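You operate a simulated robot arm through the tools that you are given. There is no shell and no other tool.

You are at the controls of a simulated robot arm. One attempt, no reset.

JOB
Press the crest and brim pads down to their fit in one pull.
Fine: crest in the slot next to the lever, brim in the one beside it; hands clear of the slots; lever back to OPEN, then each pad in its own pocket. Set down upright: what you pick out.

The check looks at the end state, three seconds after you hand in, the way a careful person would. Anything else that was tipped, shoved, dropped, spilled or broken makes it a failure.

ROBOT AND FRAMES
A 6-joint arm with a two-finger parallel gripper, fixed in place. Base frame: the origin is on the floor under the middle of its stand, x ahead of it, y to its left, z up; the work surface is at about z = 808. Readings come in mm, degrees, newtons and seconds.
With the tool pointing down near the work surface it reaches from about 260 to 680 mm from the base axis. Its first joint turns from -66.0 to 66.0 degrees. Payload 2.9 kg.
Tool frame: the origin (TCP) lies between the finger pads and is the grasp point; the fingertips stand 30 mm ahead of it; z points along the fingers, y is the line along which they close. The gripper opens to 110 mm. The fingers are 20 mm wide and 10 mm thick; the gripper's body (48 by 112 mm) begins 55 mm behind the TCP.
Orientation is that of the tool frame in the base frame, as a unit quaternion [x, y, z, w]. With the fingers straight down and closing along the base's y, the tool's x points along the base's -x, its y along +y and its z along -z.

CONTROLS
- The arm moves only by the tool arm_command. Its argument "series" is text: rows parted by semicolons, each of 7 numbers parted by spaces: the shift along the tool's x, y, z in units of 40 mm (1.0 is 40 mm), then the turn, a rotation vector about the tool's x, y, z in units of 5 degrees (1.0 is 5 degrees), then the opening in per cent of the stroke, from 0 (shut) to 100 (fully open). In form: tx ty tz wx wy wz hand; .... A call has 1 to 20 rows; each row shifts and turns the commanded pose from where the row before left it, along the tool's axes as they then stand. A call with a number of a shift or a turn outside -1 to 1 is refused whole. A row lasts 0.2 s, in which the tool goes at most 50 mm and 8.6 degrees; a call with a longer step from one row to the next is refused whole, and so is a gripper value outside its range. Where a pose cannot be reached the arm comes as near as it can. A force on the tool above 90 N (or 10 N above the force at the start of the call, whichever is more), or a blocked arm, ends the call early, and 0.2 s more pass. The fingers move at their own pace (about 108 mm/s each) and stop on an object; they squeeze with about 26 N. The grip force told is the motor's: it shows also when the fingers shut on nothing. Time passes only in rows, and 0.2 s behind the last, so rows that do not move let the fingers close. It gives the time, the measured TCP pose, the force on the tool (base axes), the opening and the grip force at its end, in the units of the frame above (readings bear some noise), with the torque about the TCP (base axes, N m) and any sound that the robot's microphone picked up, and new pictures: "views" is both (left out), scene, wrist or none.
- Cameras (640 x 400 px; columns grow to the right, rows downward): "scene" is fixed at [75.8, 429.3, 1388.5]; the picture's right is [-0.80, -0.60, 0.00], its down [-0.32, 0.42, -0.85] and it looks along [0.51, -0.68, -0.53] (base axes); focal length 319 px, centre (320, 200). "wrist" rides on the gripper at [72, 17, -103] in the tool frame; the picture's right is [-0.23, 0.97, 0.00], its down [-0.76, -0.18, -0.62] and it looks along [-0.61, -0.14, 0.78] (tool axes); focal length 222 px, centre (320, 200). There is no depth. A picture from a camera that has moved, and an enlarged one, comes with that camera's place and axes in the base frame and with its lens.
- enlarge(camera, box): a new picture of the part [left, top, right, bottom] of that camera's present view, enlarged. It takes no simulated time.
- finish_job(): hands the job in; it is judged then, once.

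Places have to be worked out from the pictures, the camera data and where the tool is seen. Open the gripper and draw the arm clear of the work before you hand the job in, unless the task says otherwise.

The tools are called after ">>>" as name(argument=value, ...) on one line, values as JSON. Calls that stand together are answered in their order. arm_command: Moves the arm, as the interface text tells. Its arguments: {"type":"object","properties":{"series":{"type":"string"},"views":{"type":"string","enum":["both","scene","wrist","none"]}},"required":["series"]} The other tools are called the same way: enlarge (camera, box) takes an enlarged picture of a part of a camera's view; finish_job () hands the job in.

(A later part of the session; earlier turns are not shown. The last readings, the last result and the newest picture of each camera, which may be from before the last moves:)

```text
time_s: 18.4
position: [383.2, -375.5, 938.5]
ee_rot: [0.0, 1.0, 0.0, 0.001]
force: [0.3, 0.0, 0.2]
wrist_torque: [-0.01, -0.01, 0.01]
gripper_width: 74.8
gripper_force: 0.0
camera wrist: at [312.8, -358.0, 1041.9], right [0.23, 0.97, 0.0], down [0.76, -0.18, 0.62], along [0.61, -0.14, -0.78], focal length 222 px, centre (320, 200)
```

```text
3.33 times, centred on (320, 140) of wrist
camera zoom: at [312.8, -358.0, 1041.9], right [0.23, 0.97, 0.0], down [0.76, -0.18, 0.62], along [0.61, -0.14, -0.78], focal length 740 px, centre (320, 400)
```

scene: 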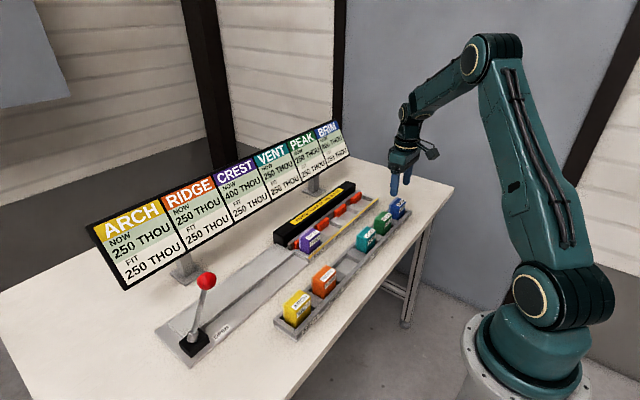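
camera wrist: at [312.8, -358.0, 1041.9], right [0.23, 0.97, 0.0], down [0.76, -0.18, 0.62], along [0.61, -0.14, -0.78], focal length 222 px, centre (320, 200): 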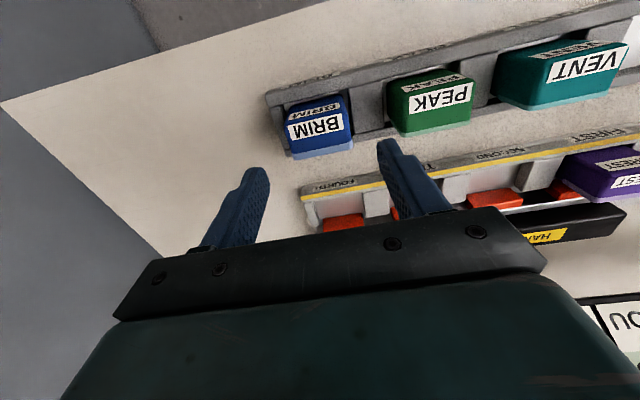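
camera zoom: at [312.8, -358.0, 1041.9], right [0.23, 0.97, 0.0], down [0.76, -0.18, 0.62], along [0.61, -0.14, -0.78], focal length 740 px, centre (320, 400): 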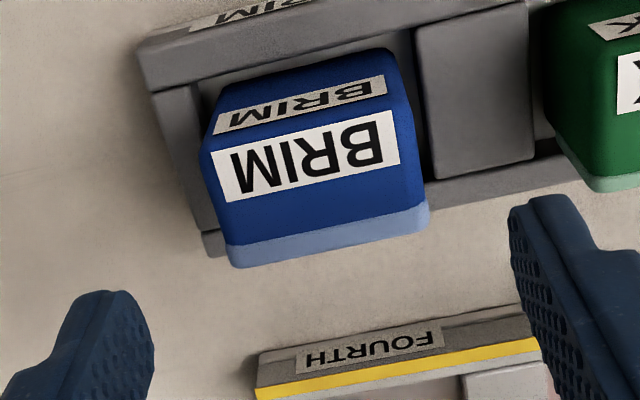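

The brim is centred at y≈−375.5, matching my TCP. I'm descending and gripping.

>>> arm_command(series="0 -0.01 0.6 0 0 0 68; 0 0 0.5 0 0 0 68; 0 0 0.375 0 0 0 68; 0 0 0.2 0 0 0 68; 0 0 0 0 0 0 68", views="both")

```text
time_s: 19.6
position: [383.4, -376.4, 872.2]
ee_rot: [-0.001, 1.0, 0.0, 0.0]
force: [-0.8, 0.1, -0.3]
wrist_torque: [0.0, -0.02, -0.03]
gripper_width: 74.8
gripper_force: 0.0
camera wrist: at [312.1, -357.9, 975.6], right [0.23, 0.97, 0.0], down [0.76, -0.18, 0.62], along [0.61, -0.14, -0.78], focal length 222 px, centre (320, 200)
```

scene: 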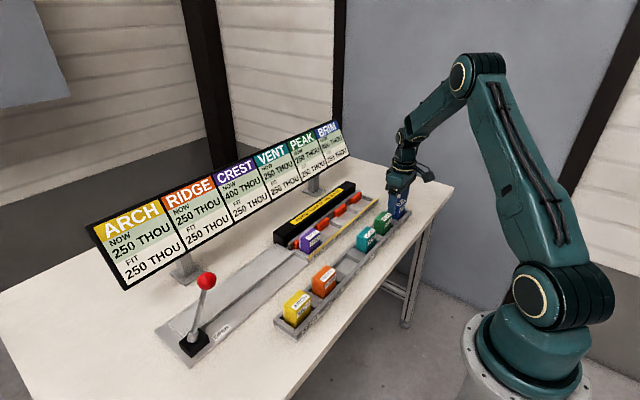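
wrist: 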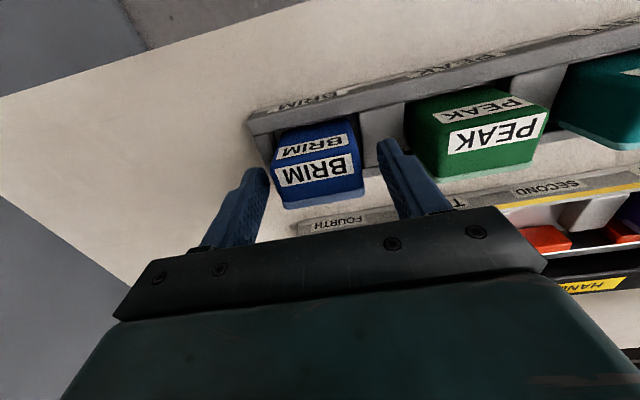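

>>> arm_command(series="0 0 0 0 0 0 0; 0 0 0 0 0 0 0; 0 0 0 0 0 0 0", views="none")

```text
time_s: 20.4
position: [385.0, -375.9, 872.5]
ee_rot: [0.0, 1.0, 0.0, -0.001]
force: [0.4, 0.9, 0.3]
wrist_torque: [0.01, -0.02, 0.02]
gripper_width: 53.1
gripper_force: 26.0
```

The brim is gripped at 53.1 mm. I'll lift high over the neighbouring pads and carry it to above the second slot (y≈−179.5).

>>> arm_command(series="0 0 -0.35 0 0 0 0; 0 0 -0.9 0 0 0 0; 0 0 -1 0 0 0 0; -0.483 0.818 0 0 0 0 0; -0.483 0.818 0 0 0 0 0; -0.483 0.818 0 0 0 0 0; -0.483 0.818 0 0 0 0 0; -0.483 0.818 0 0 0 0 0; -0.483 0.818 0 0 0 0 0; 0 0 0 0 0 0 0; 0 0 0 0 0 0 0", views="both")

>>> enlarge(camera="wrist", box=[230, 60, 390, 170])

>>> enlarge(camera="scene", box=[280, 170, 360, 250])

```text
time_s: 22.8
position: [502.7, -180.0, 962.6]
ee_rot: [-0.001, 1.0, 0.0, 0.0]
force: [-0.5, 0.1, -0.7]
wrist_torque: [-0.01, -0.01, 0.01]
gripper_width: 52.9
gripper_force: 25.7
camera wrist: at [430.6, -162.8, 1066.4], right [0.23, 0.97, 0.0], down [0.76, -0.18, 0.62], along [0.61, -0.14, -0.78], focal length 222 px, centre (320, 200)
```

scene: 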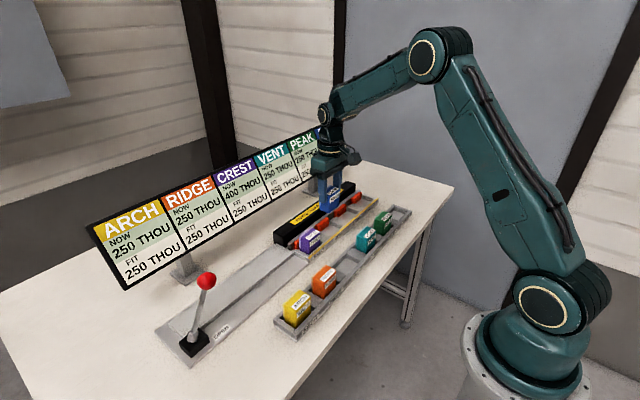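
wrist: 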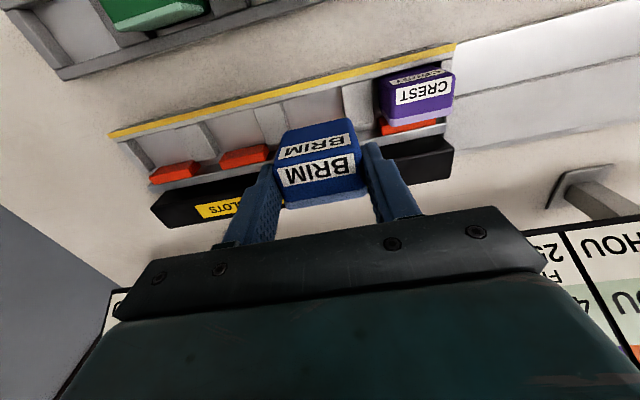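

```text
3.64 times, centred on (310, 115) of wrist
camera zoom: at [430.6, -162.8, 1066.4], right [0.23, 0.97, 0.0], down [0.76, -0.18, 0.62], along [0.61, -0.14, -0.78], focal length 808 px, centre (356, 509)
```

zoom: 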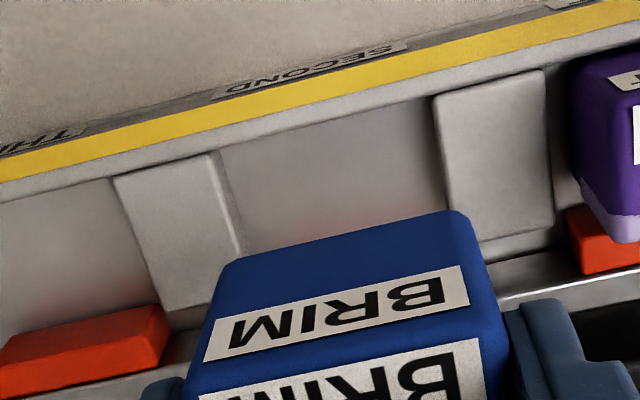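

```text
5.00 times, centred on (320, 210) of scene
camera zoom: at [75.8, 429.3, 1388.5], right [-0.8, -0.6, 0.0], down [-0.32, 0.42, -0.85], along [0.51, -0.68, -0.53], focal length 1597 px, centre (320, 150)
```

zoom: 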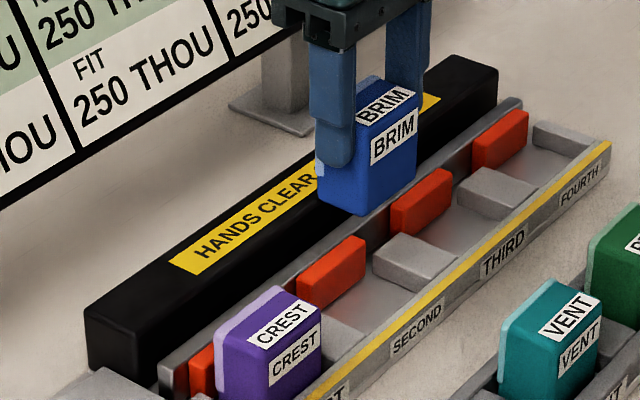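

Comparing both near-centre views, the slot pitch matches the rack's 95 mm, so slot 2's centre is at y≈−185. I'll shift 5.4 mm in −y and lower part-way before re-checking alignment.

>>> arm_command(series="-0.025 -0.135 0 0 0 0 0; 0 0 0.6 0 0 0 0; 0 0 0.5 0 0 0 0; 0 0 0.25 0 0 0 0; 0 0 0 0 0 0 0; 0 0 0 0 0 0 0", views="both")

>>> enlarge(camera="wrist", box=[230, 60, 390, 170])

>>> enlarge(camera="scene", box=[280, 170, 360, 250])

```text
time_s: 24.2
position: [500.7, -182.0, 907.9]
ee_rot: [0.0, 1.0, 0.0, 0.0]
force: [-0.1, -0.6, -0.6]
wrist_torque: [0.0, 0.02, 0.0]
gripper_width: 53.0
gripper_force: 25.6
camera wrist: at [428.4, -164.8, 1010.8], right [0.23, 0.97, 0.0], down [0.76, -0.18, 0.62], along [0.61, -0.14, -0.78], focal length 222 px, centre (320, 200)
```

scene: 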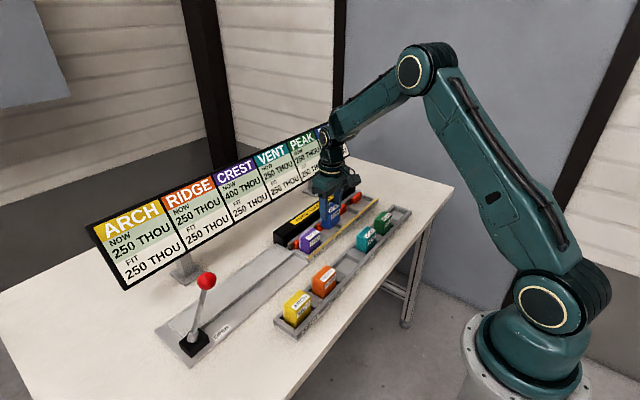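
wrist: 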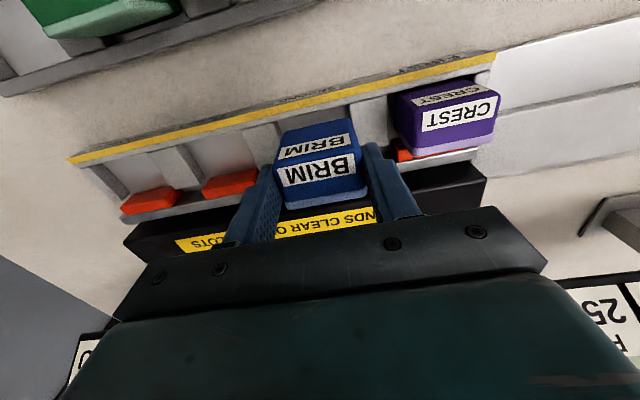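

```text
3.64 times, centred on (310, 115) of wrist
camera zoom: at [428.4, -164.8, 1010.8], right [0.23, 0.97, 0.0], down [0.76, -0.18, 0.62], along [0.61, -0.14, -0.78], focal length 808 px, centre (356, 509)
```

zoom: 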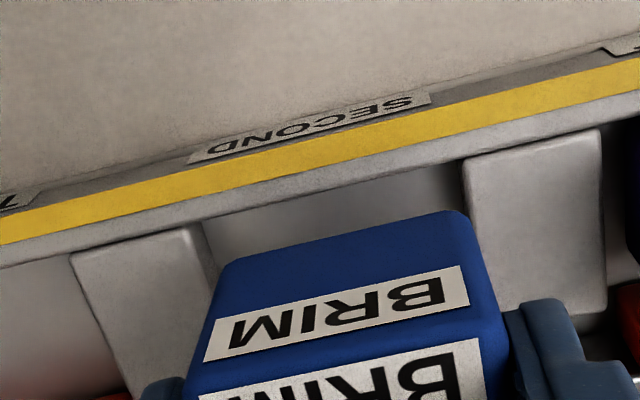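

```text
5.00 times, centred on (320, 210) of scene
camera zoom: at [75.8, 429.3, 1388.5], right [-0.8, -0.6, 0.0], down [-0.32, 0.42, -0.85], along [0.51, -0.68, -0.53], focal length 1597 px, centre (320, 150)
```

zoom: 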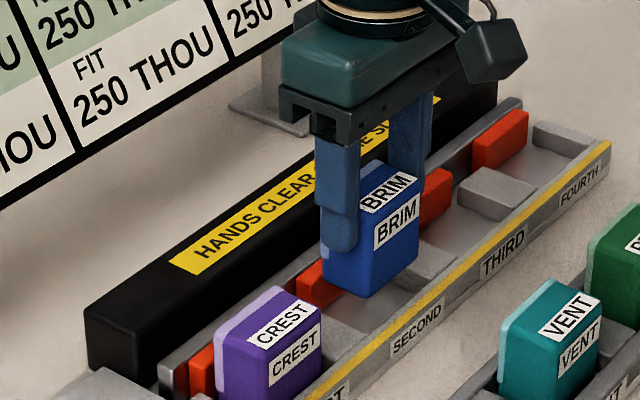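

The pad is nearly aligned, and relative to slot 2 it should go about 2.5 mm further in −y. I'll make that small correction, lower to just above the slot and look again.

>>> arm_command(series="0 -0.0625 0 0 0 0 0; 0 0 0.3 0 0 0 0; 0 0 0.2 0 0 0 0; 0 0 0 0 0 0 0; 0 0 0 0 0 0 0", views="wrist")

>>> enlarge(camera="wrist", box=[230, 60, 390, 170])

>>> enlarge(camera="scene", box=[280, 170, 360, 250])

```text
time_s: 25.4
position: [499.8, -188.3, 887.9]
ee_rot: [0.0, 1.0, 0.0, 0.001]
force: [0.2, -0.8, 0.1]
wrist_torque: [-0.02, 0.0, -0.01]
gripper_width: 53.1
gripper_force: 26.2
camera wrist: at [427.9, -169.5, 990.8], right [0.23, 0.97, 0.0], down [0.76, -0.18, 0.62], along [0.61, -0.14, -0.78], focal length 222 px, centre (320, 200)
```

wrist: 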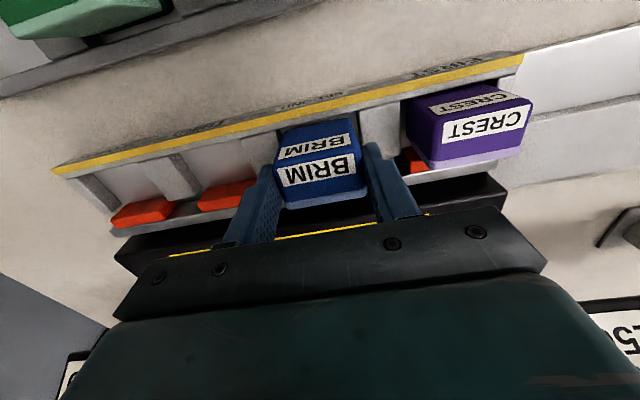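

```text
3.64 times, centred on (310, 115) of wrist
camera zoom: at [427.9, -169.5, 990.8], right [0.23, 0.97, 0.0], down [0.76, -0.18, 0.62], along [0.61, -0.14, -0.78], focal length 808 px, centre (356, 509)
```

zoom: 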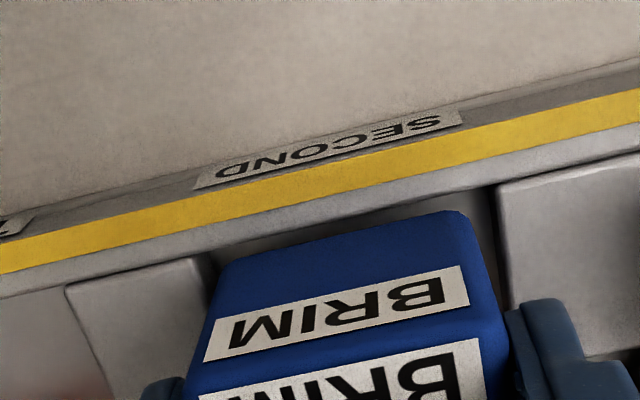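

```text
5.00 times, centred on (320, 210) of scene
camera zoom: at [75.8, 429.3, 1388.5], right [-0.8, -0.6, 0.0], down [-0.32, 0.42, -0.85], along [0.51, -0.68, -0.53], focal length 1597 px, centre (320, 150)
```

zoom: 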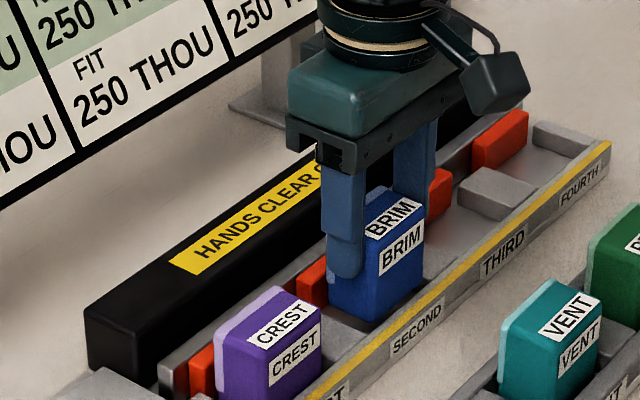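

Both side gaps are visible, with the pad about 1.5 mm toward −y. I'll nudge it back, then lower and feel for the floor.

>>> arm_command(series="-0.02 0.035 0 0 0 0 0; 0 0 0.1 0 0 0 0; 0 0 0.1 0 0 0 0; 0 0 0.075 0 0 0 0; 0 0 0 0 0 0 0", views="none")

```text
time_s: 26.6
position: [498.7, -186.2, 875.1]
ee_rot: [-0.001, 1.0, 0.0, 0.0]
force: [-0.5, -0.5, -0.4]
wrist_torque: [0.02, -0.01, -0.02]
gripper_width: 52.8
gripper_force: 25.2
```

>>> arm_command(series="0 0 0.025 0 0 0 0; 0 0 0.025 0 0 0 0; 0 0 0.025 0 0 0 0; 0 0 0 0 0 0 0", views="none")

```text
time_s: 27.6
position: [499.2, -186.0, 873.5]
ee_rot: [0.001, 1.0, 0.0, 0.0]
force: [-0.4, 0.0, -0.9]
wrist_torque: [-0.02, 0.0, 0.0]
gripper_width: 53.0
gripper_force: 25.8
```

>>> arm_command(series="0 0 0.025 0 0 0 0; 0 0 0.02 0 0 0 0; 0 0 0 0 0 0 0", views="none")

```text
time_s: 28.4
position: [499.8, -185.6, 873.9]
ee_rot: [0.0, 1.0, 0.0, -0.001]
force: [-4.6, 0.0, 6.8]
wrist_torque: [0.04, 0.24, 0.01]
gripper_width: 52.9
gripper_force: 25.8
```

Contact again at the expected height, with 6.8 N upward. I'm releasing and checking how it sits.

>>> arm_command(series="0 0 0 0 0 0 0; 0 0 0 0 0 0 66; 0 0 0 0 0 0 66; 0 0 0 0 0 0 66", views="both")

>>> enlarge(camera="wrist", box=[230, 60, 390, 220])

>>> enlarge(camera="scene", box=[270, 170, 350, 250])

```text
time_s: 29.4
position: [500.1, -185.4, 871.5]
ee_rot: [0.0, 1.0, -0.001, 0.0]
force: [0.3, -0.5, 0.0]
wrist_torque: [0.03, 0.03, -0.01]
gripper_width: 72.3
gripper_force: 0.1
camera wrist: at [428.1, -167.5, 975.2], right [0.23, 0.97, 0.0], down [0.76, -0.18, 0.62], along [0.61, -0.14, -0.78], focal length 222 px, centre (320, 200)
```

scene: 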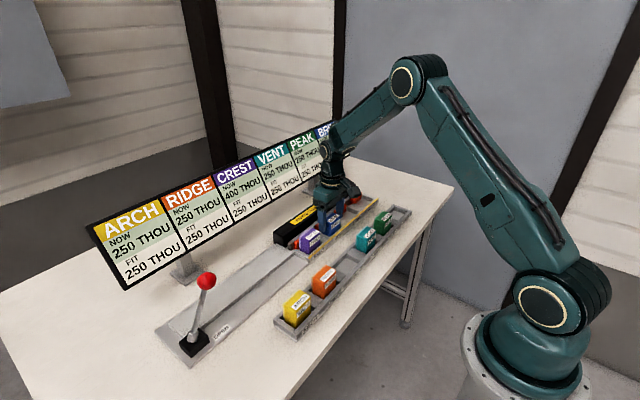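
wrist: 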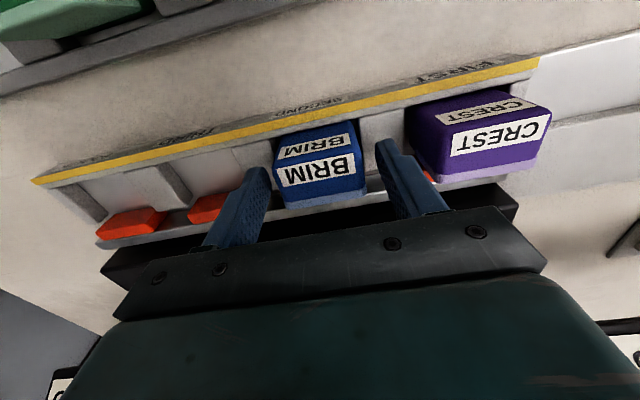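

```text
2.50 times, centred on (310, 140) of wrist
camera zoom: at [428.1, -167.5, 975.2], right [0.23, 0.97, 0.0], down [0.76, -0.18, 0.62], along [0.61, -0.14, -0.78], focal length 555 px, centre (345, 350)
```

zoom: 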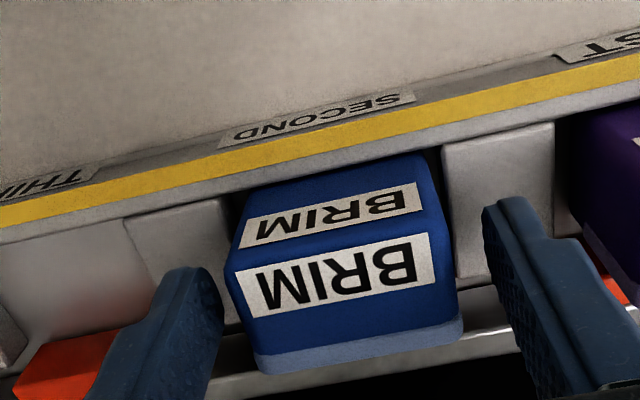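

```text
5.00 times, centred on (310, 210) of scene
camera zoom: at [75.8, 429.3, 1388.5], right [-0.8, -0.6, 0.0], down [-0.32, 0.42, -0.85], along [0.51, -0.68, -0.53], focal length 1597 px, centre (370, 150)
```

zoom: 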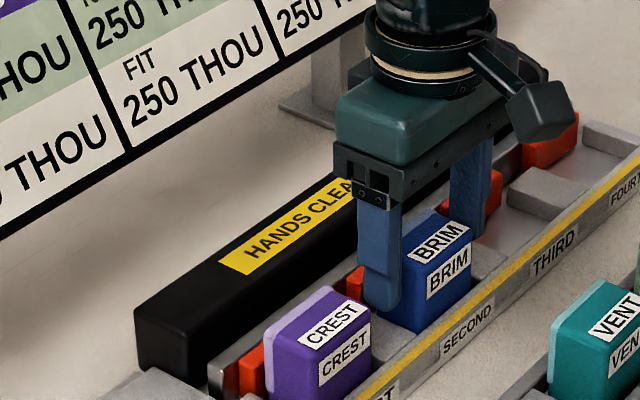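

Brim is seated upright in slot 2 with clear gaps. I'll lift straight up, well above the knob height, and travel to above the lever, partly opening the fingers.

>>> arm_command(series="0 0 -0.4 0 0 0 66; 0 0 -0.8 0 0 0 66; 0 0 -1 0 0 0 66; 0 0 -1 0 0 0 66; 0 0 -0.8 0 0 0 66; -0.016 0.95 0 0 0 0 66; -0.016 0.95 0 0 0 0 66; -0.016 0.95 0 0 0 0 66; -0.016 0.95 0 0 0 0 66; -0.016 0.95 0 0 0 0 66; -0.016 0.95 0 0 0 0 66; -0.016 0.95 0 0 0 0 66; -0.016 0.95 0 0 0 0 66; -0.016 0.95 0 0 0 0 66; 0 0 0 0 0 0 66; 0 0 0 0 0 0 66", views="both")

>>> enlarge(camera="scene", box=[270, 170, 350, 250])

>>> enlarge(camera="wrist", box=[240, 60, 460, 200])

```text
time_s: 32.8
position: [502.8, 155.9, 1033.3]
ee_rot: [0.0, 1.0, 0.0, 0.001]
force: [0.5, -0.7, 0.1]
wrist_torque: [0.0, 0.0, -0.02]
gripper_width: 72.8
gripper_force: 0.0
camera wrist: at [431.7, 172.1, 1136.7], right [0.23, 0.97, 0.0], down [0.76, -0.18, 0.62], along [0.61, -0.14, -0.78], focal length 222 px, centre (320, 200)
```

scene: 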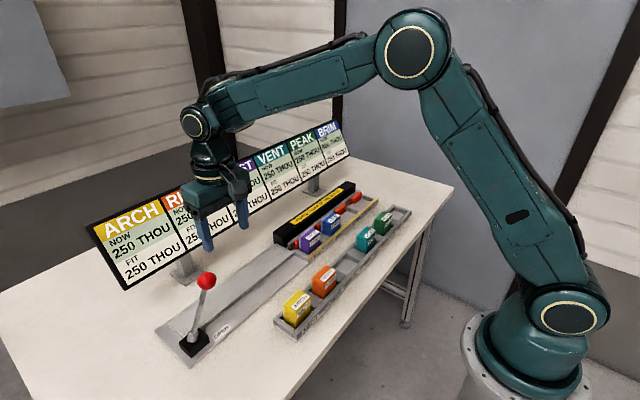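
wrist: 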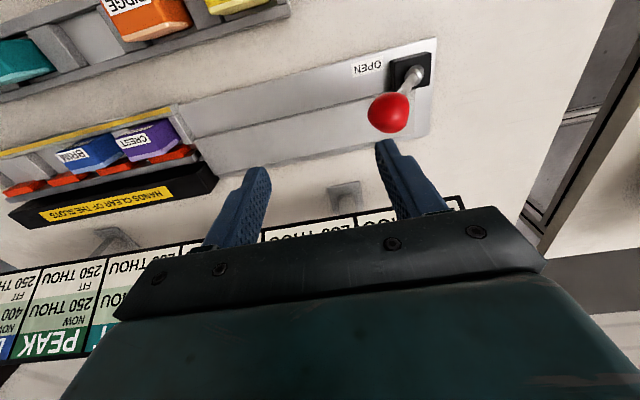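

```text
5.00 times, centred on (310, 210) of scene
camera zoom: at [75.8, 429.3, 1388.5], right [-0.8, -0.6, 0.0], down [-0.32, 0.42, -0.85], along [0.51, -0.68, -0.53], focal length 1597 px, centre (370, 150)
```

zoom: 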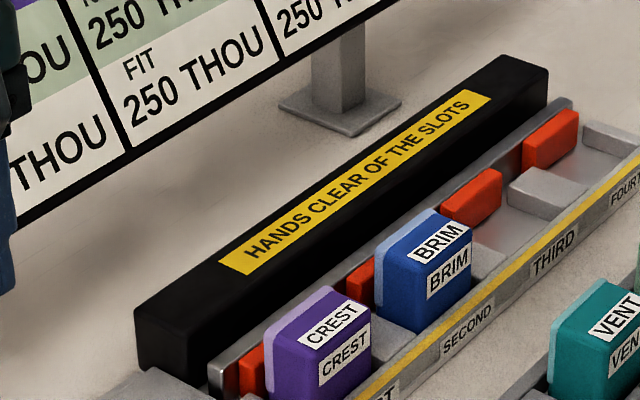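

```text
2.86 times, centred on (350, 130) of wrist
camera zoom: at [431.7, 172.1, 1136.7], right [0.23, 0.97, 0.0], down [0.76, -0.18, 0.62], along [0.61, -0.14, -0.78], focal length 635 px, centre (234, 400)
```

zoom: 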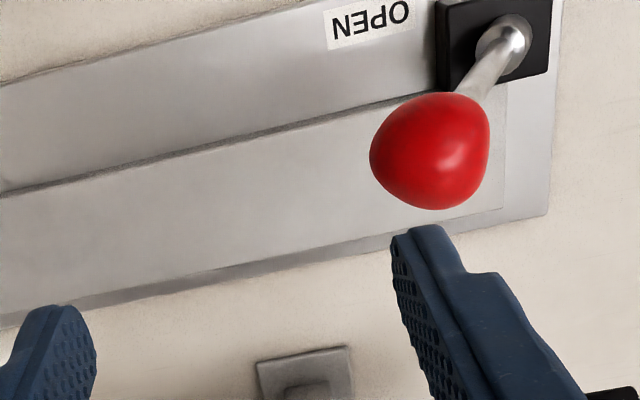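

Both pads stand upright in slots 1 and 2. I triangulate the knob at (505, 216, 941) and the hub at (505, 270, 843). I'll move over the knob and lower the open fingers around it.

>>> arm_command(series="-0.03 0.746 0 0 0 0 66; -0.03 0.746 0 0 0 0 66; 0 0 0 0 0 0 66; 0 0 0.7 0 0 0 66; 0 0 0.7 0 0 0 66; 0 0 0.4 0 0 0 66; 0 0 0 0 0 0 66", views="both")

>>> enlarge(camera="scene", box=[150, 220, 270, 360])

>>> enlarge(camera="wrist", box=[220, 60, 440, 220])

```text
time_s: 34.4
position: [509.4, 215.0, 960.1]
ee_rot: [0.0, 1.0, 0.0, 0.001]
force: [0.5, 0.3, -0.7]
wrist_torque: [0.02, 0.0, 0.02]
gripper_width: 72.4
gripper_force: 0.1
camera wrist: at [438.3, 233.2, 1063.1], right [0.23, 0.97, 0.0], down [0.76, -0.18, 0.62], along [0.61, -0.14, -0.78], focal length 222 px, centre (320, 200)
```

scene: 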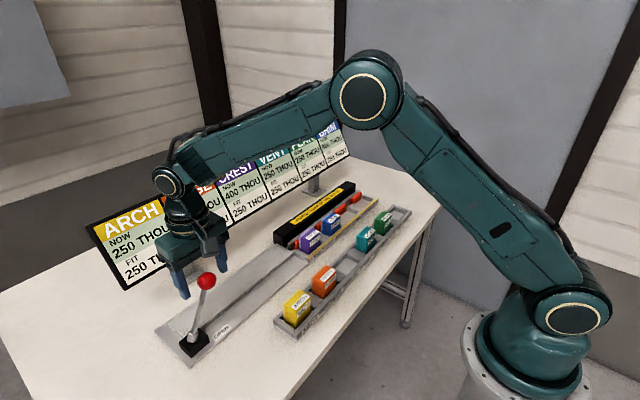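
wrist: 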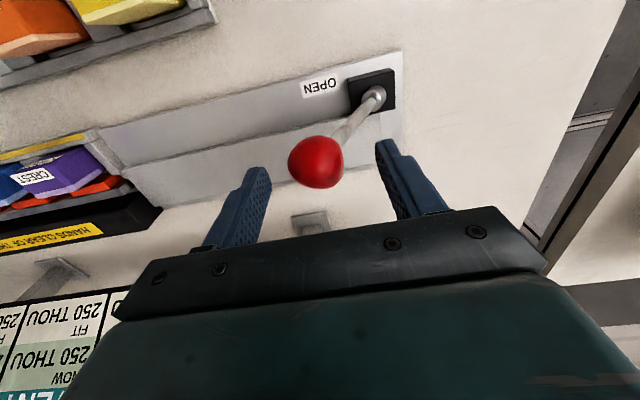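

```text
2.86 times, centred on (210, 290) of scene
camera zoom: at [75.8, 429.3, 1388.5], right [-0.8, -0.6, 0.0], down [-0.32, 0.42, -0.85], along [0.51, -0.68, -0.53], focal length 913 px, centre (634, -57)
```

zoom: 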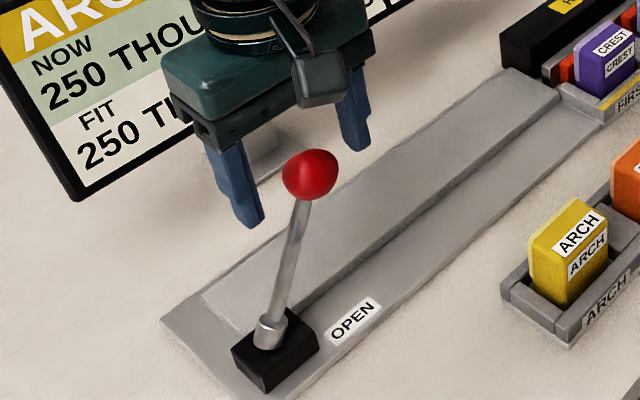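

```text
2.50 times, centred on (330, 140) of wrist
camera zoom: at [438.3, 233.2, 1063.1], right [0.23, 0.97, 0.0], down [0.76, -0.18, 0.62], along [0.61, -0.14, -0.78], focal length 555 px, centre (295, 350)
```

zoom: 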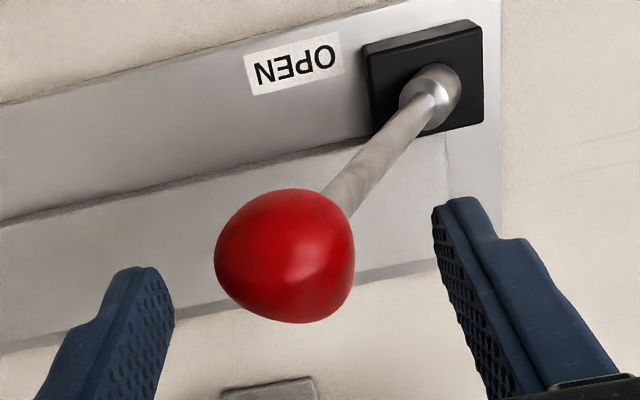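

The knob sits between the fingers, with its centre about 4 mm to −x of my TCP. I'll re-centre on it and narrow the opening to cage it loosely.

>>> arm_command(series="0.09 0 0 0 0 0 50; 0 0 0 0 0 0 44; 0 0 0 0 0 0 44", views="wrist")

```text
time_s: 35.2
position: [505.1, 215.6, 960.6]
ee_rot: [0.0, 1.0, 0.0, 0.0]
force: [-0.1, -0.6, -0.9]
wrist_torque: [0.02, 0.02, 0.0]
gripper_width: 48.4
gripper_force: 0.2
camera wrist: at [433.5, 233.2, 1063.5], right [0.23, 0.97, 0.0], down [0.76, -0.18, 0.62], along [0.61, -0.14, -0.78], focal length 222 px, centre (320, 200)
```

wrist: 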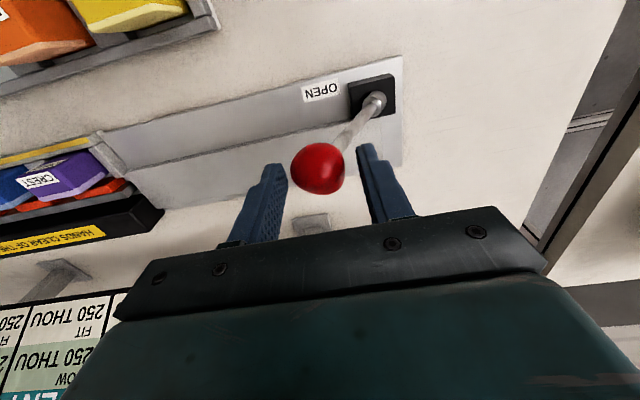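

The knob is loosely caged. I'll make a gentle probe in +y, away from the press, watching the force.

>>> arm_command(series="0 0.1 0 0 0 0 44; 0 0.1 0 0 0 0 44; 0 0.05 0 0 0 0 44; 0 0 0 0 0 0 44", views="wrist")

```text
time_s: 36.2
position: [502.1, 224.9, 960.5]
ee_rot: [0.0, 1.0, 0.0, 0.0]
force: [1.0, -2.2, 0.8]
wrist_torque: [-0.09, 0.02, 0.0]
gripper_width: 49.2
gripper_force: 0.3
camera wrist: at [430.9, 243.2, 1063.5], right [0.23, 0.97, 0.0], down [0.76, -0.18, 0.62], along [0.61, -0.14, -0.78], focal length 222 px, centre (320, 200)
```

wrist: 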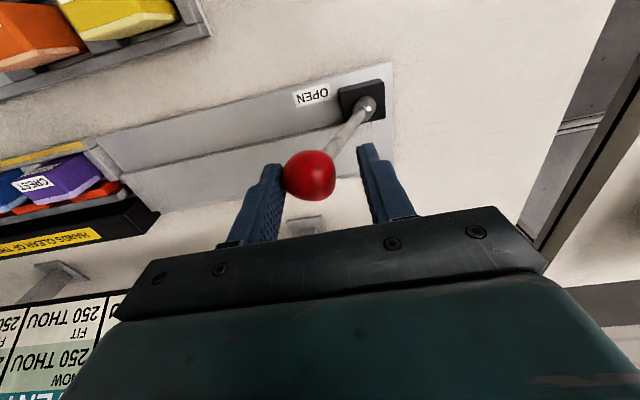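

Contact, with about 2 N of light resistance. I'll continue a little further in +y to see whether it yields.

>>> arm_command(series="0 0.05 0 0 0 0 44; 0 0.05 0 0 0 0 44; 0 0.05 0 0 0 0 44; 0 0 0 0 0 0 44", views="wrist")

```text
time_s: 37.2
position: [503.8, 231.2, 960.7]
ee_rot: [0.0, 1.0, 0.0, 0.0]
force: [0.2, -1.5, -0.3]
wrist_torque: [-0.02, -0.01, -0.01]
gripper_width: 49.3
gripper_force: 1.3
camera wrist: at [431.4, 249.6, 1063.4], right [0.23, 0.97, 0.0], down [0.76, -0.18, 0.62], along [0.61, -0.14, -0.78], focal length 222 px, centre (320, 200)
```

wrist: 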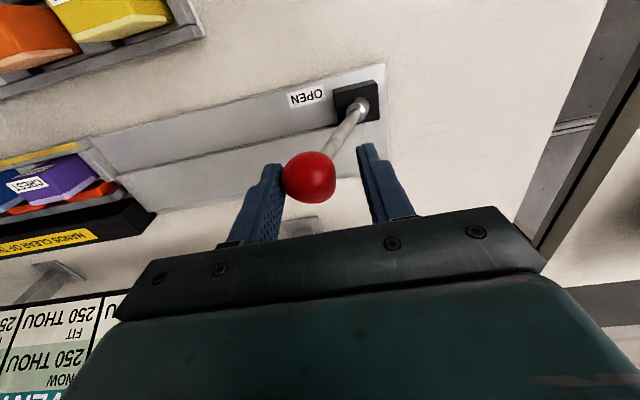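

The lever yields easily in +y, so that is the pull direction. I'll continue the pull smoothly along its arc.

>>> arm_command(series="0 0.2 -0.07 0 0 0 44; 0 0.2 -0.06 0 0 0 44; 0 0.2 -0.05 0 0 0 44; 0 0.2 -0.04 0 0 0 44; 0 0.2 -0.03 0 0 0 44; 0 0.2 -0.01 0 0 0 44; 0 0 0 0 0 0 44", views="both")

>>> enlarge(camera="scene", box=[270, 170, 350, 250])

```text
time_s: 38.8
position: [502.6, 281.8, 972.4]
ee_rot: [-0.001, 1.0, 0.0, 0.0]
force: [-0.1, 0.1, -0.2]
wrist_torque: [0.02, -0.01, -0.02]
gripper_width: 48.2
gripper_force: 0.0
camera wrist: at [430.5, 299.4, 1074.8], right [0.23, 0.97, 0.0], down [0.76, -0.18, 0.62], along [0.61, -0.14, -0.78], focal length 222 px, centre (320, 200)
```

scene: 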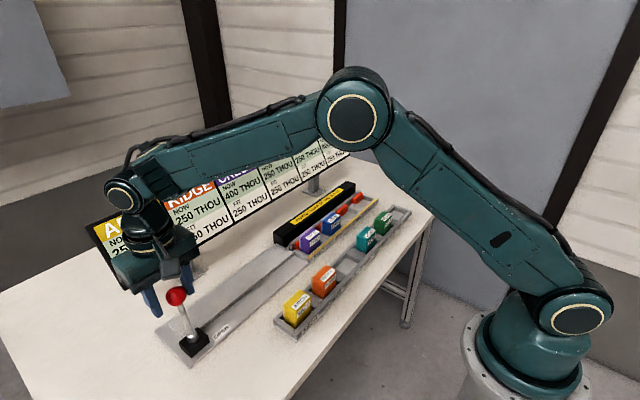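
wrist: 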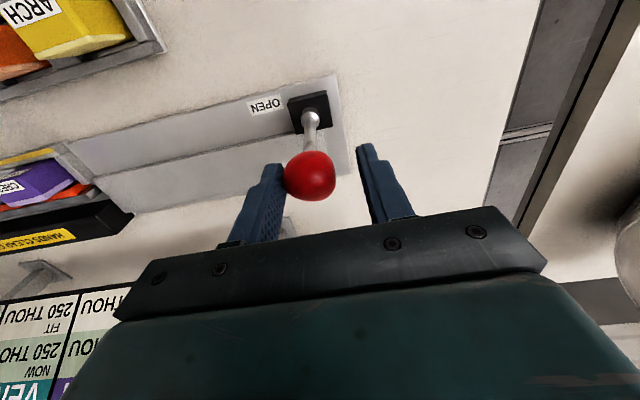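

```text
5.00 times, centred on (310, 210) of scene
camera zoom: at [75.8, 429.3, 1388.5], right [-0.8, -0.6, 0.0], down [-0.32, 0.42, -0.85], along [0.51, -0.68, -0.53], focal length 1597 px, centre (370, 150)
```

zoom: 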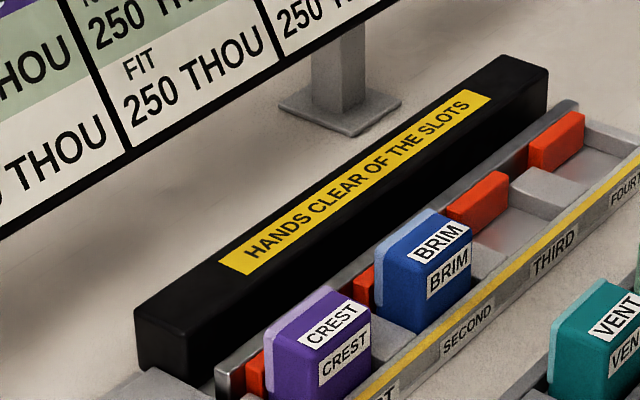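

The rams are advancing with the pull and both pads are still in place. I'm continuing the same pull.

>>> arm_command(series="0 0.2 0 0 0 0 44; 0 0.2 0.01 0 0 0 44; 0 0.2 0.03 0 0 0 44; 0 0 0 0 0 0 44", views="both")

>>> enlarge(camera="scene", box=[270, 170, 350, 250])

```text
time_s: 39.8
position: [501.5, 303.2, 969.3]
ee_rot: [-0.002, 1.0, -0.001, 0.0]
force: [0.1, -0.3, -0.1]
wrist_torque: [0.01, -0.01, 0.0]
gripper_width: 48.3
gripper_force: 0.1
camera wrist: at [430.4, 321.6, 1072.7], right [0.23, 0.97, 0.0], down [0.76, -0.18, 0.62], along [0.61, -0.14, -0.78], focal length 222 px, centre (320, 200)
```

scene: 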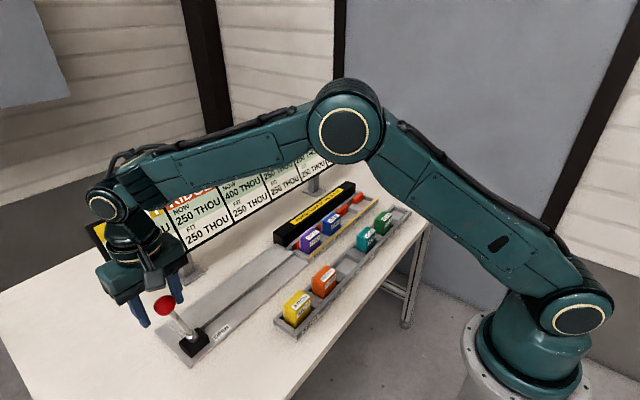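
wrist: 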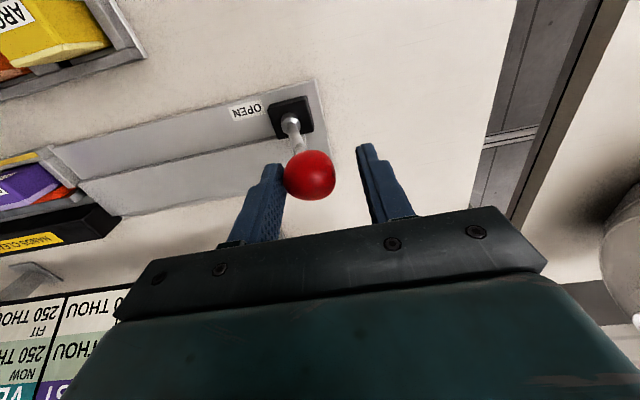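

```text
5.00 times, centred on (310, 210) of scene
camera zoom: at [75.8, 429.3, 1388.5], right [-0.8, -0.6, 0.0], down [-0.32, 0.42, -0.85], along [0.51, -0.68, -0.53], focal length 1597 px, centre (370, 150)
```

zoom: 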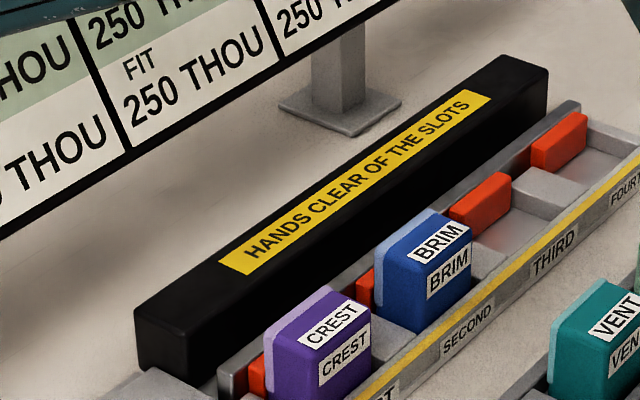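

The pull is proceeding with almost no resistance. I'm continuing along the descending part of the arc.

>>> arm_command(series="0 0.2 0.02 0 0 0 44; 0 0.2 0.03 0 0 0 44; 0 0.2 0.04 0 0 0 44; 0 0 0 0 0 0 44", views="both")

>>> enlarge(camera="scene", box=[270, 170, 350, 250])

>>> enlarge(camera="scene", box=[80, 230, 250, 370])

```text
time_s: 40.8
position: [503.9, 326.8, 964.6]
ee_rot: [0.0, 1.0, 0.0, 0.0]
force: [0.0, -1.0, -0.8]
wrist_torque: [0.0, -0.03, -0.02]
gripper_width: 48.3
gripper_force: 0.1
camera wrist: at [431.6, 344.9, 1068.0], right [0.23, 0.97, 0.0], down [0.76, -0.18, 0.62], along [0.61, -0.14, -0.78], focal length 222 px, centre (320, 200)
```

scene: 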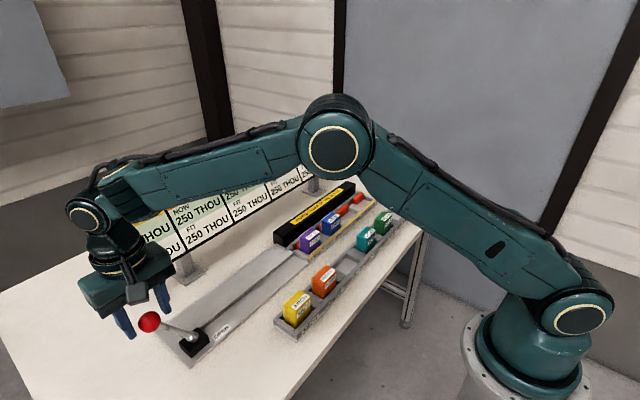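
wrist: 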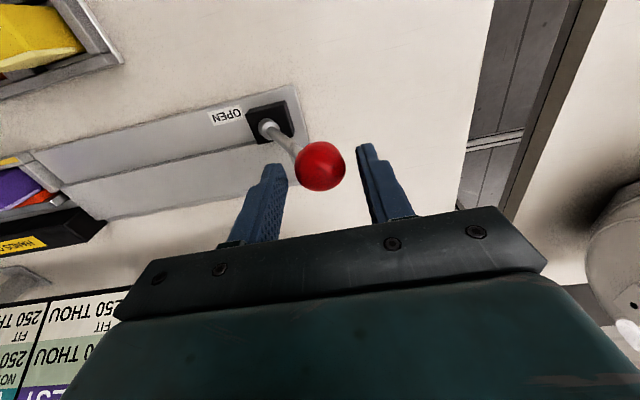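

```text
5.00 times, centred on (310, 210) of scene
camera zoom: at [75.8, 429.3, 1388.5], right [-0.8, -0.6, 0.0], down [-0.32, 0.42, -0.85], along [0.51, -0.68, -0.53], focal length 1597 px, centre (370, 150)
```

zoom: 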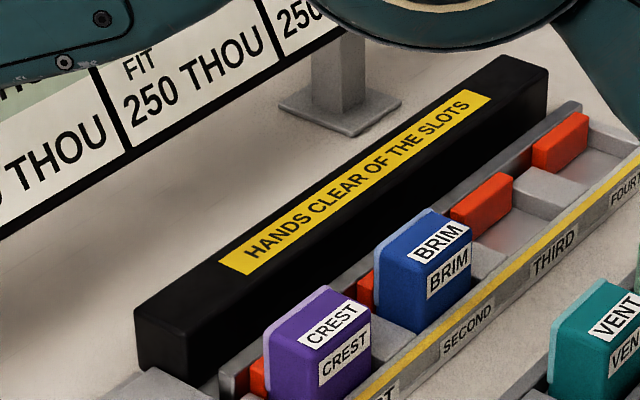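

```text
2.86 times, centred on (165, 300) of scene
camera zoom: at [75.8, 429.3, 1388.5], right [-0.8, -0.6, 0.0], down [-0.32, 0.42, -0.85], along [0.51, -0.68, -0.53], focal length 913 px, centre (763, -86)
```

zoom: 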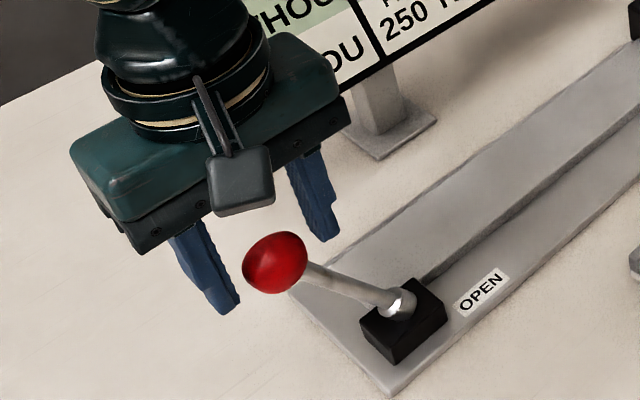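

The knob has run slightly ahead of the finger and is now near the mirrored angle. I'll zoom in on the rams and pads to see how far the press has gone.

>>> enlarge(camera="scene", box=[290, 200, 350, 255])

>>> enlarge(camera="wrist", box=[0, 140, 120, 260])

>>> enlarge(camera="scene", box=[100, 150, 360, 280])

```text
7.27 times, centred on (320, 228) of scene
camera zoom: at [75.8, 429.3, 1388.5], right [-0.8, -0.6, 0.0], down [-0.32, 0.42, -0.85], along [0.51, -0.68, -0.53], focal length 2323 px, centre (320, 0)
```

zoom: 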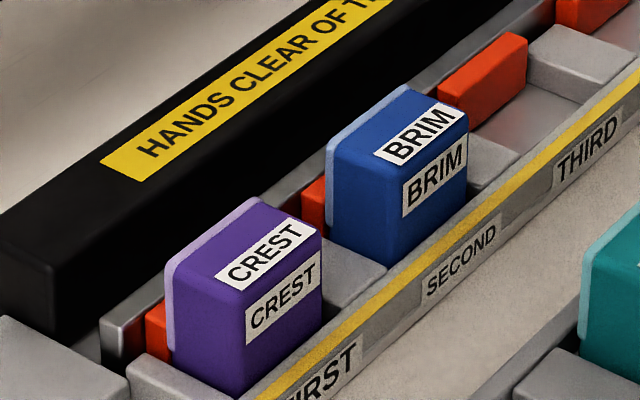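

```text
3.33 times, centred on (60, 200) of wrist
camera zoom: at [431.6, 344.9, 1068.0], right [0.23, 0.97, 0.0], down [0.76, -0.18, 0.62], along [0.61, -0.14, -0.78], focal length 740 px, centre (1187, 200)
```

zoom: 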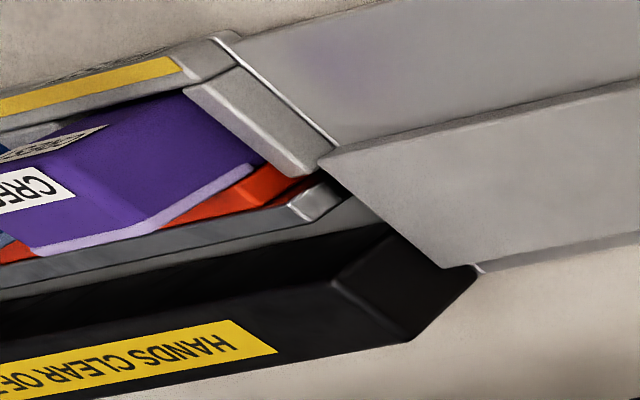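

```text
2.46 times, centred on (230, 215) of scene
camera zoom: at [75.8, 429.3, 1388.5], right [-0.8, -0.6, 0.0], down [-0.32, 0.42, -0.85], along [0.51, -0.68, -0.53], focal length 786 px, centre (542, 163)
```

zoom: 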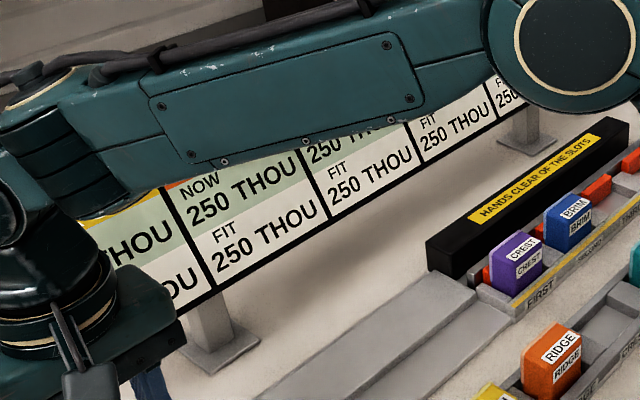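

The linings look thinner now. I'll try to read the sign in the wrist view's lower-left corner.

>>> enlarge(camera="wrist", box=[0, 270, 160, 400])

>>> enlarge(camera="wrist", box=[220, 80, 380, 220])

```text
3.08 times, centred on (80, 335) of wrist
camera zoom: at [431.6, 344.9, 1068.0], right [0.23, 0.97, 0.0], down [0.76, -0.18, 0.62], along [0.61, -0.14, -0.78], focal length 684 px, centre (1058, -215)
```

zoom: 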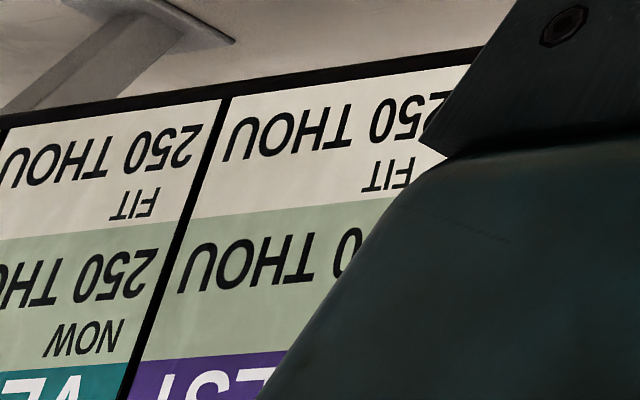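

```text
2.86 times, centred on (300, 150) of wrist
camera zoom: at [431.6, 344.9, 1068.0], right [0.23, 0.97, 0.0], down [0.76, -0.18, 0.62], along [0.61, -0.14, -0.78], focal length 635 px, centre (377, 343)
```

zoom: 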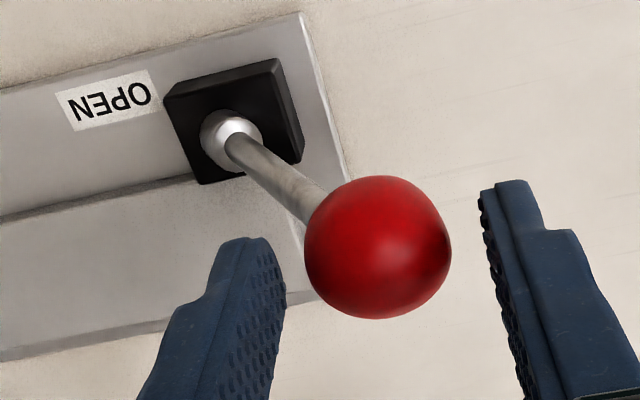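

From here only the last digit of CREST's NOW is visible. The lever seems to have snapped to its end, so I'll open the fingers, lift clear of the knob and move so the fixed camera can read the sign.

>>> arm_command(series="0 0 0 0 0 0 66; 0 0 0 0 0 0 66; 0 0 -0.5 0 0 0 66; 0 0 -1 0 0 0 66; 0 0 -1 0 0 0 66; 0.2 -0.6 0 0 0 0 66; 0.2 -0.6 0 0 0 0 66; 0.2 -0.6 0 0 0 0 66; 0 0 0 0 0 0 66", views="both")

>>> enlarge(camera="scene", box=[200, 110, 360, 220])

>>> enlarge(camera="scene", box=[290, 200, 350, 255])

```text
time_s: 42.8
position: [478.8, 255.3, 1065.8]
ee_rot: [-0.001, 1.0, 0.0, 0.0]
force: [-0.2, -0.1, -0.6]
wrist_torque: [0.0, 0.0, 0.0]
gripper_width: 72.6
gripper_force: 0.1
camera wrist: at [406.8, 273.0, 1168.5], right [0.23, 0.97, 0.0], down [0.76, -0.18, 0.62], along [0.61, -0.14, -0.78], focal length 222 px, centre (320, 200)
```

scene: 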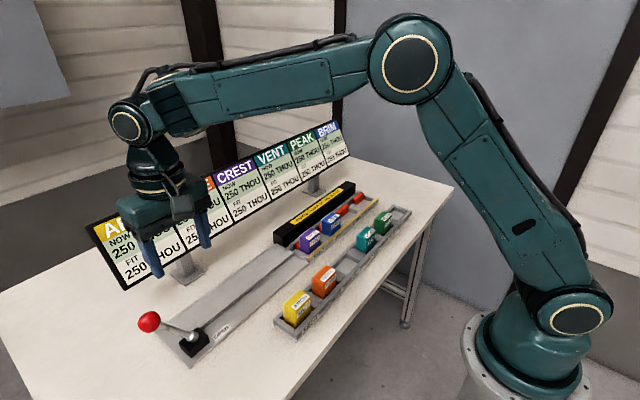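
wrist: 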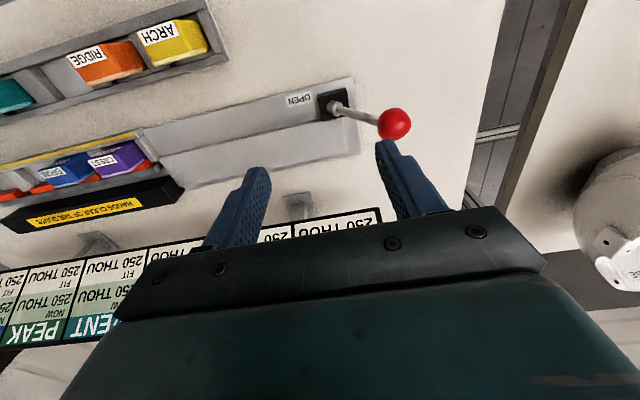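

```text
3.64 times, centred on (280, 165) of scene
camera zoom: at [75.8, 429.3, 1388.5], right [-0.8, -0.6, 0.0], down [-0.32, 0.42, -0.85], along [0.51, -0.68, -0.53], focal length 1162 px, centre (466, 327)
```

zoom: 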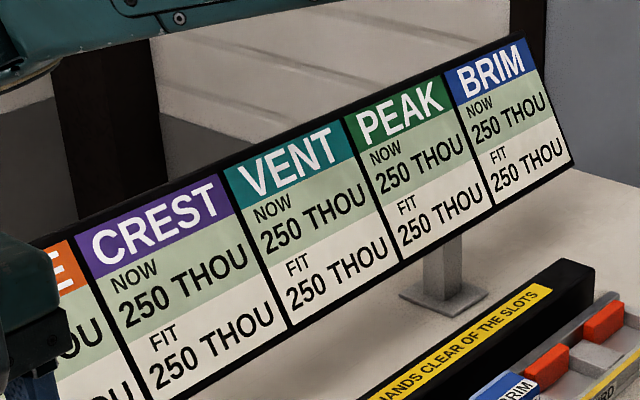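

```text
7.27 times, centred on (320, 228) of scene
camera zoom: at [75.8, 429.3, 1388.5], right [-0.8, -0.6, 0.0], down [-0.32, 0.42, -0.85], along [0.51, -0.68, -0.53], focal length 2323 px, centre (320, 0)
```

zoom: 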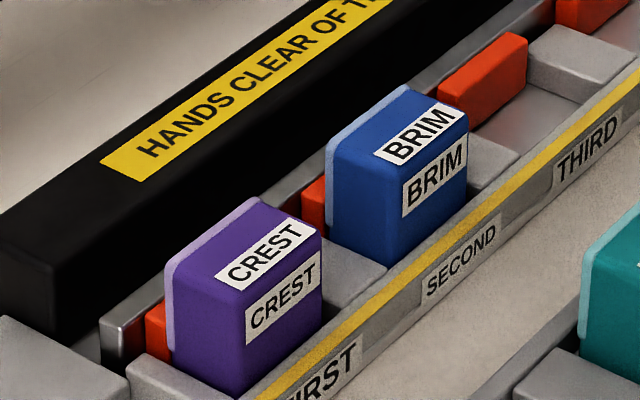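

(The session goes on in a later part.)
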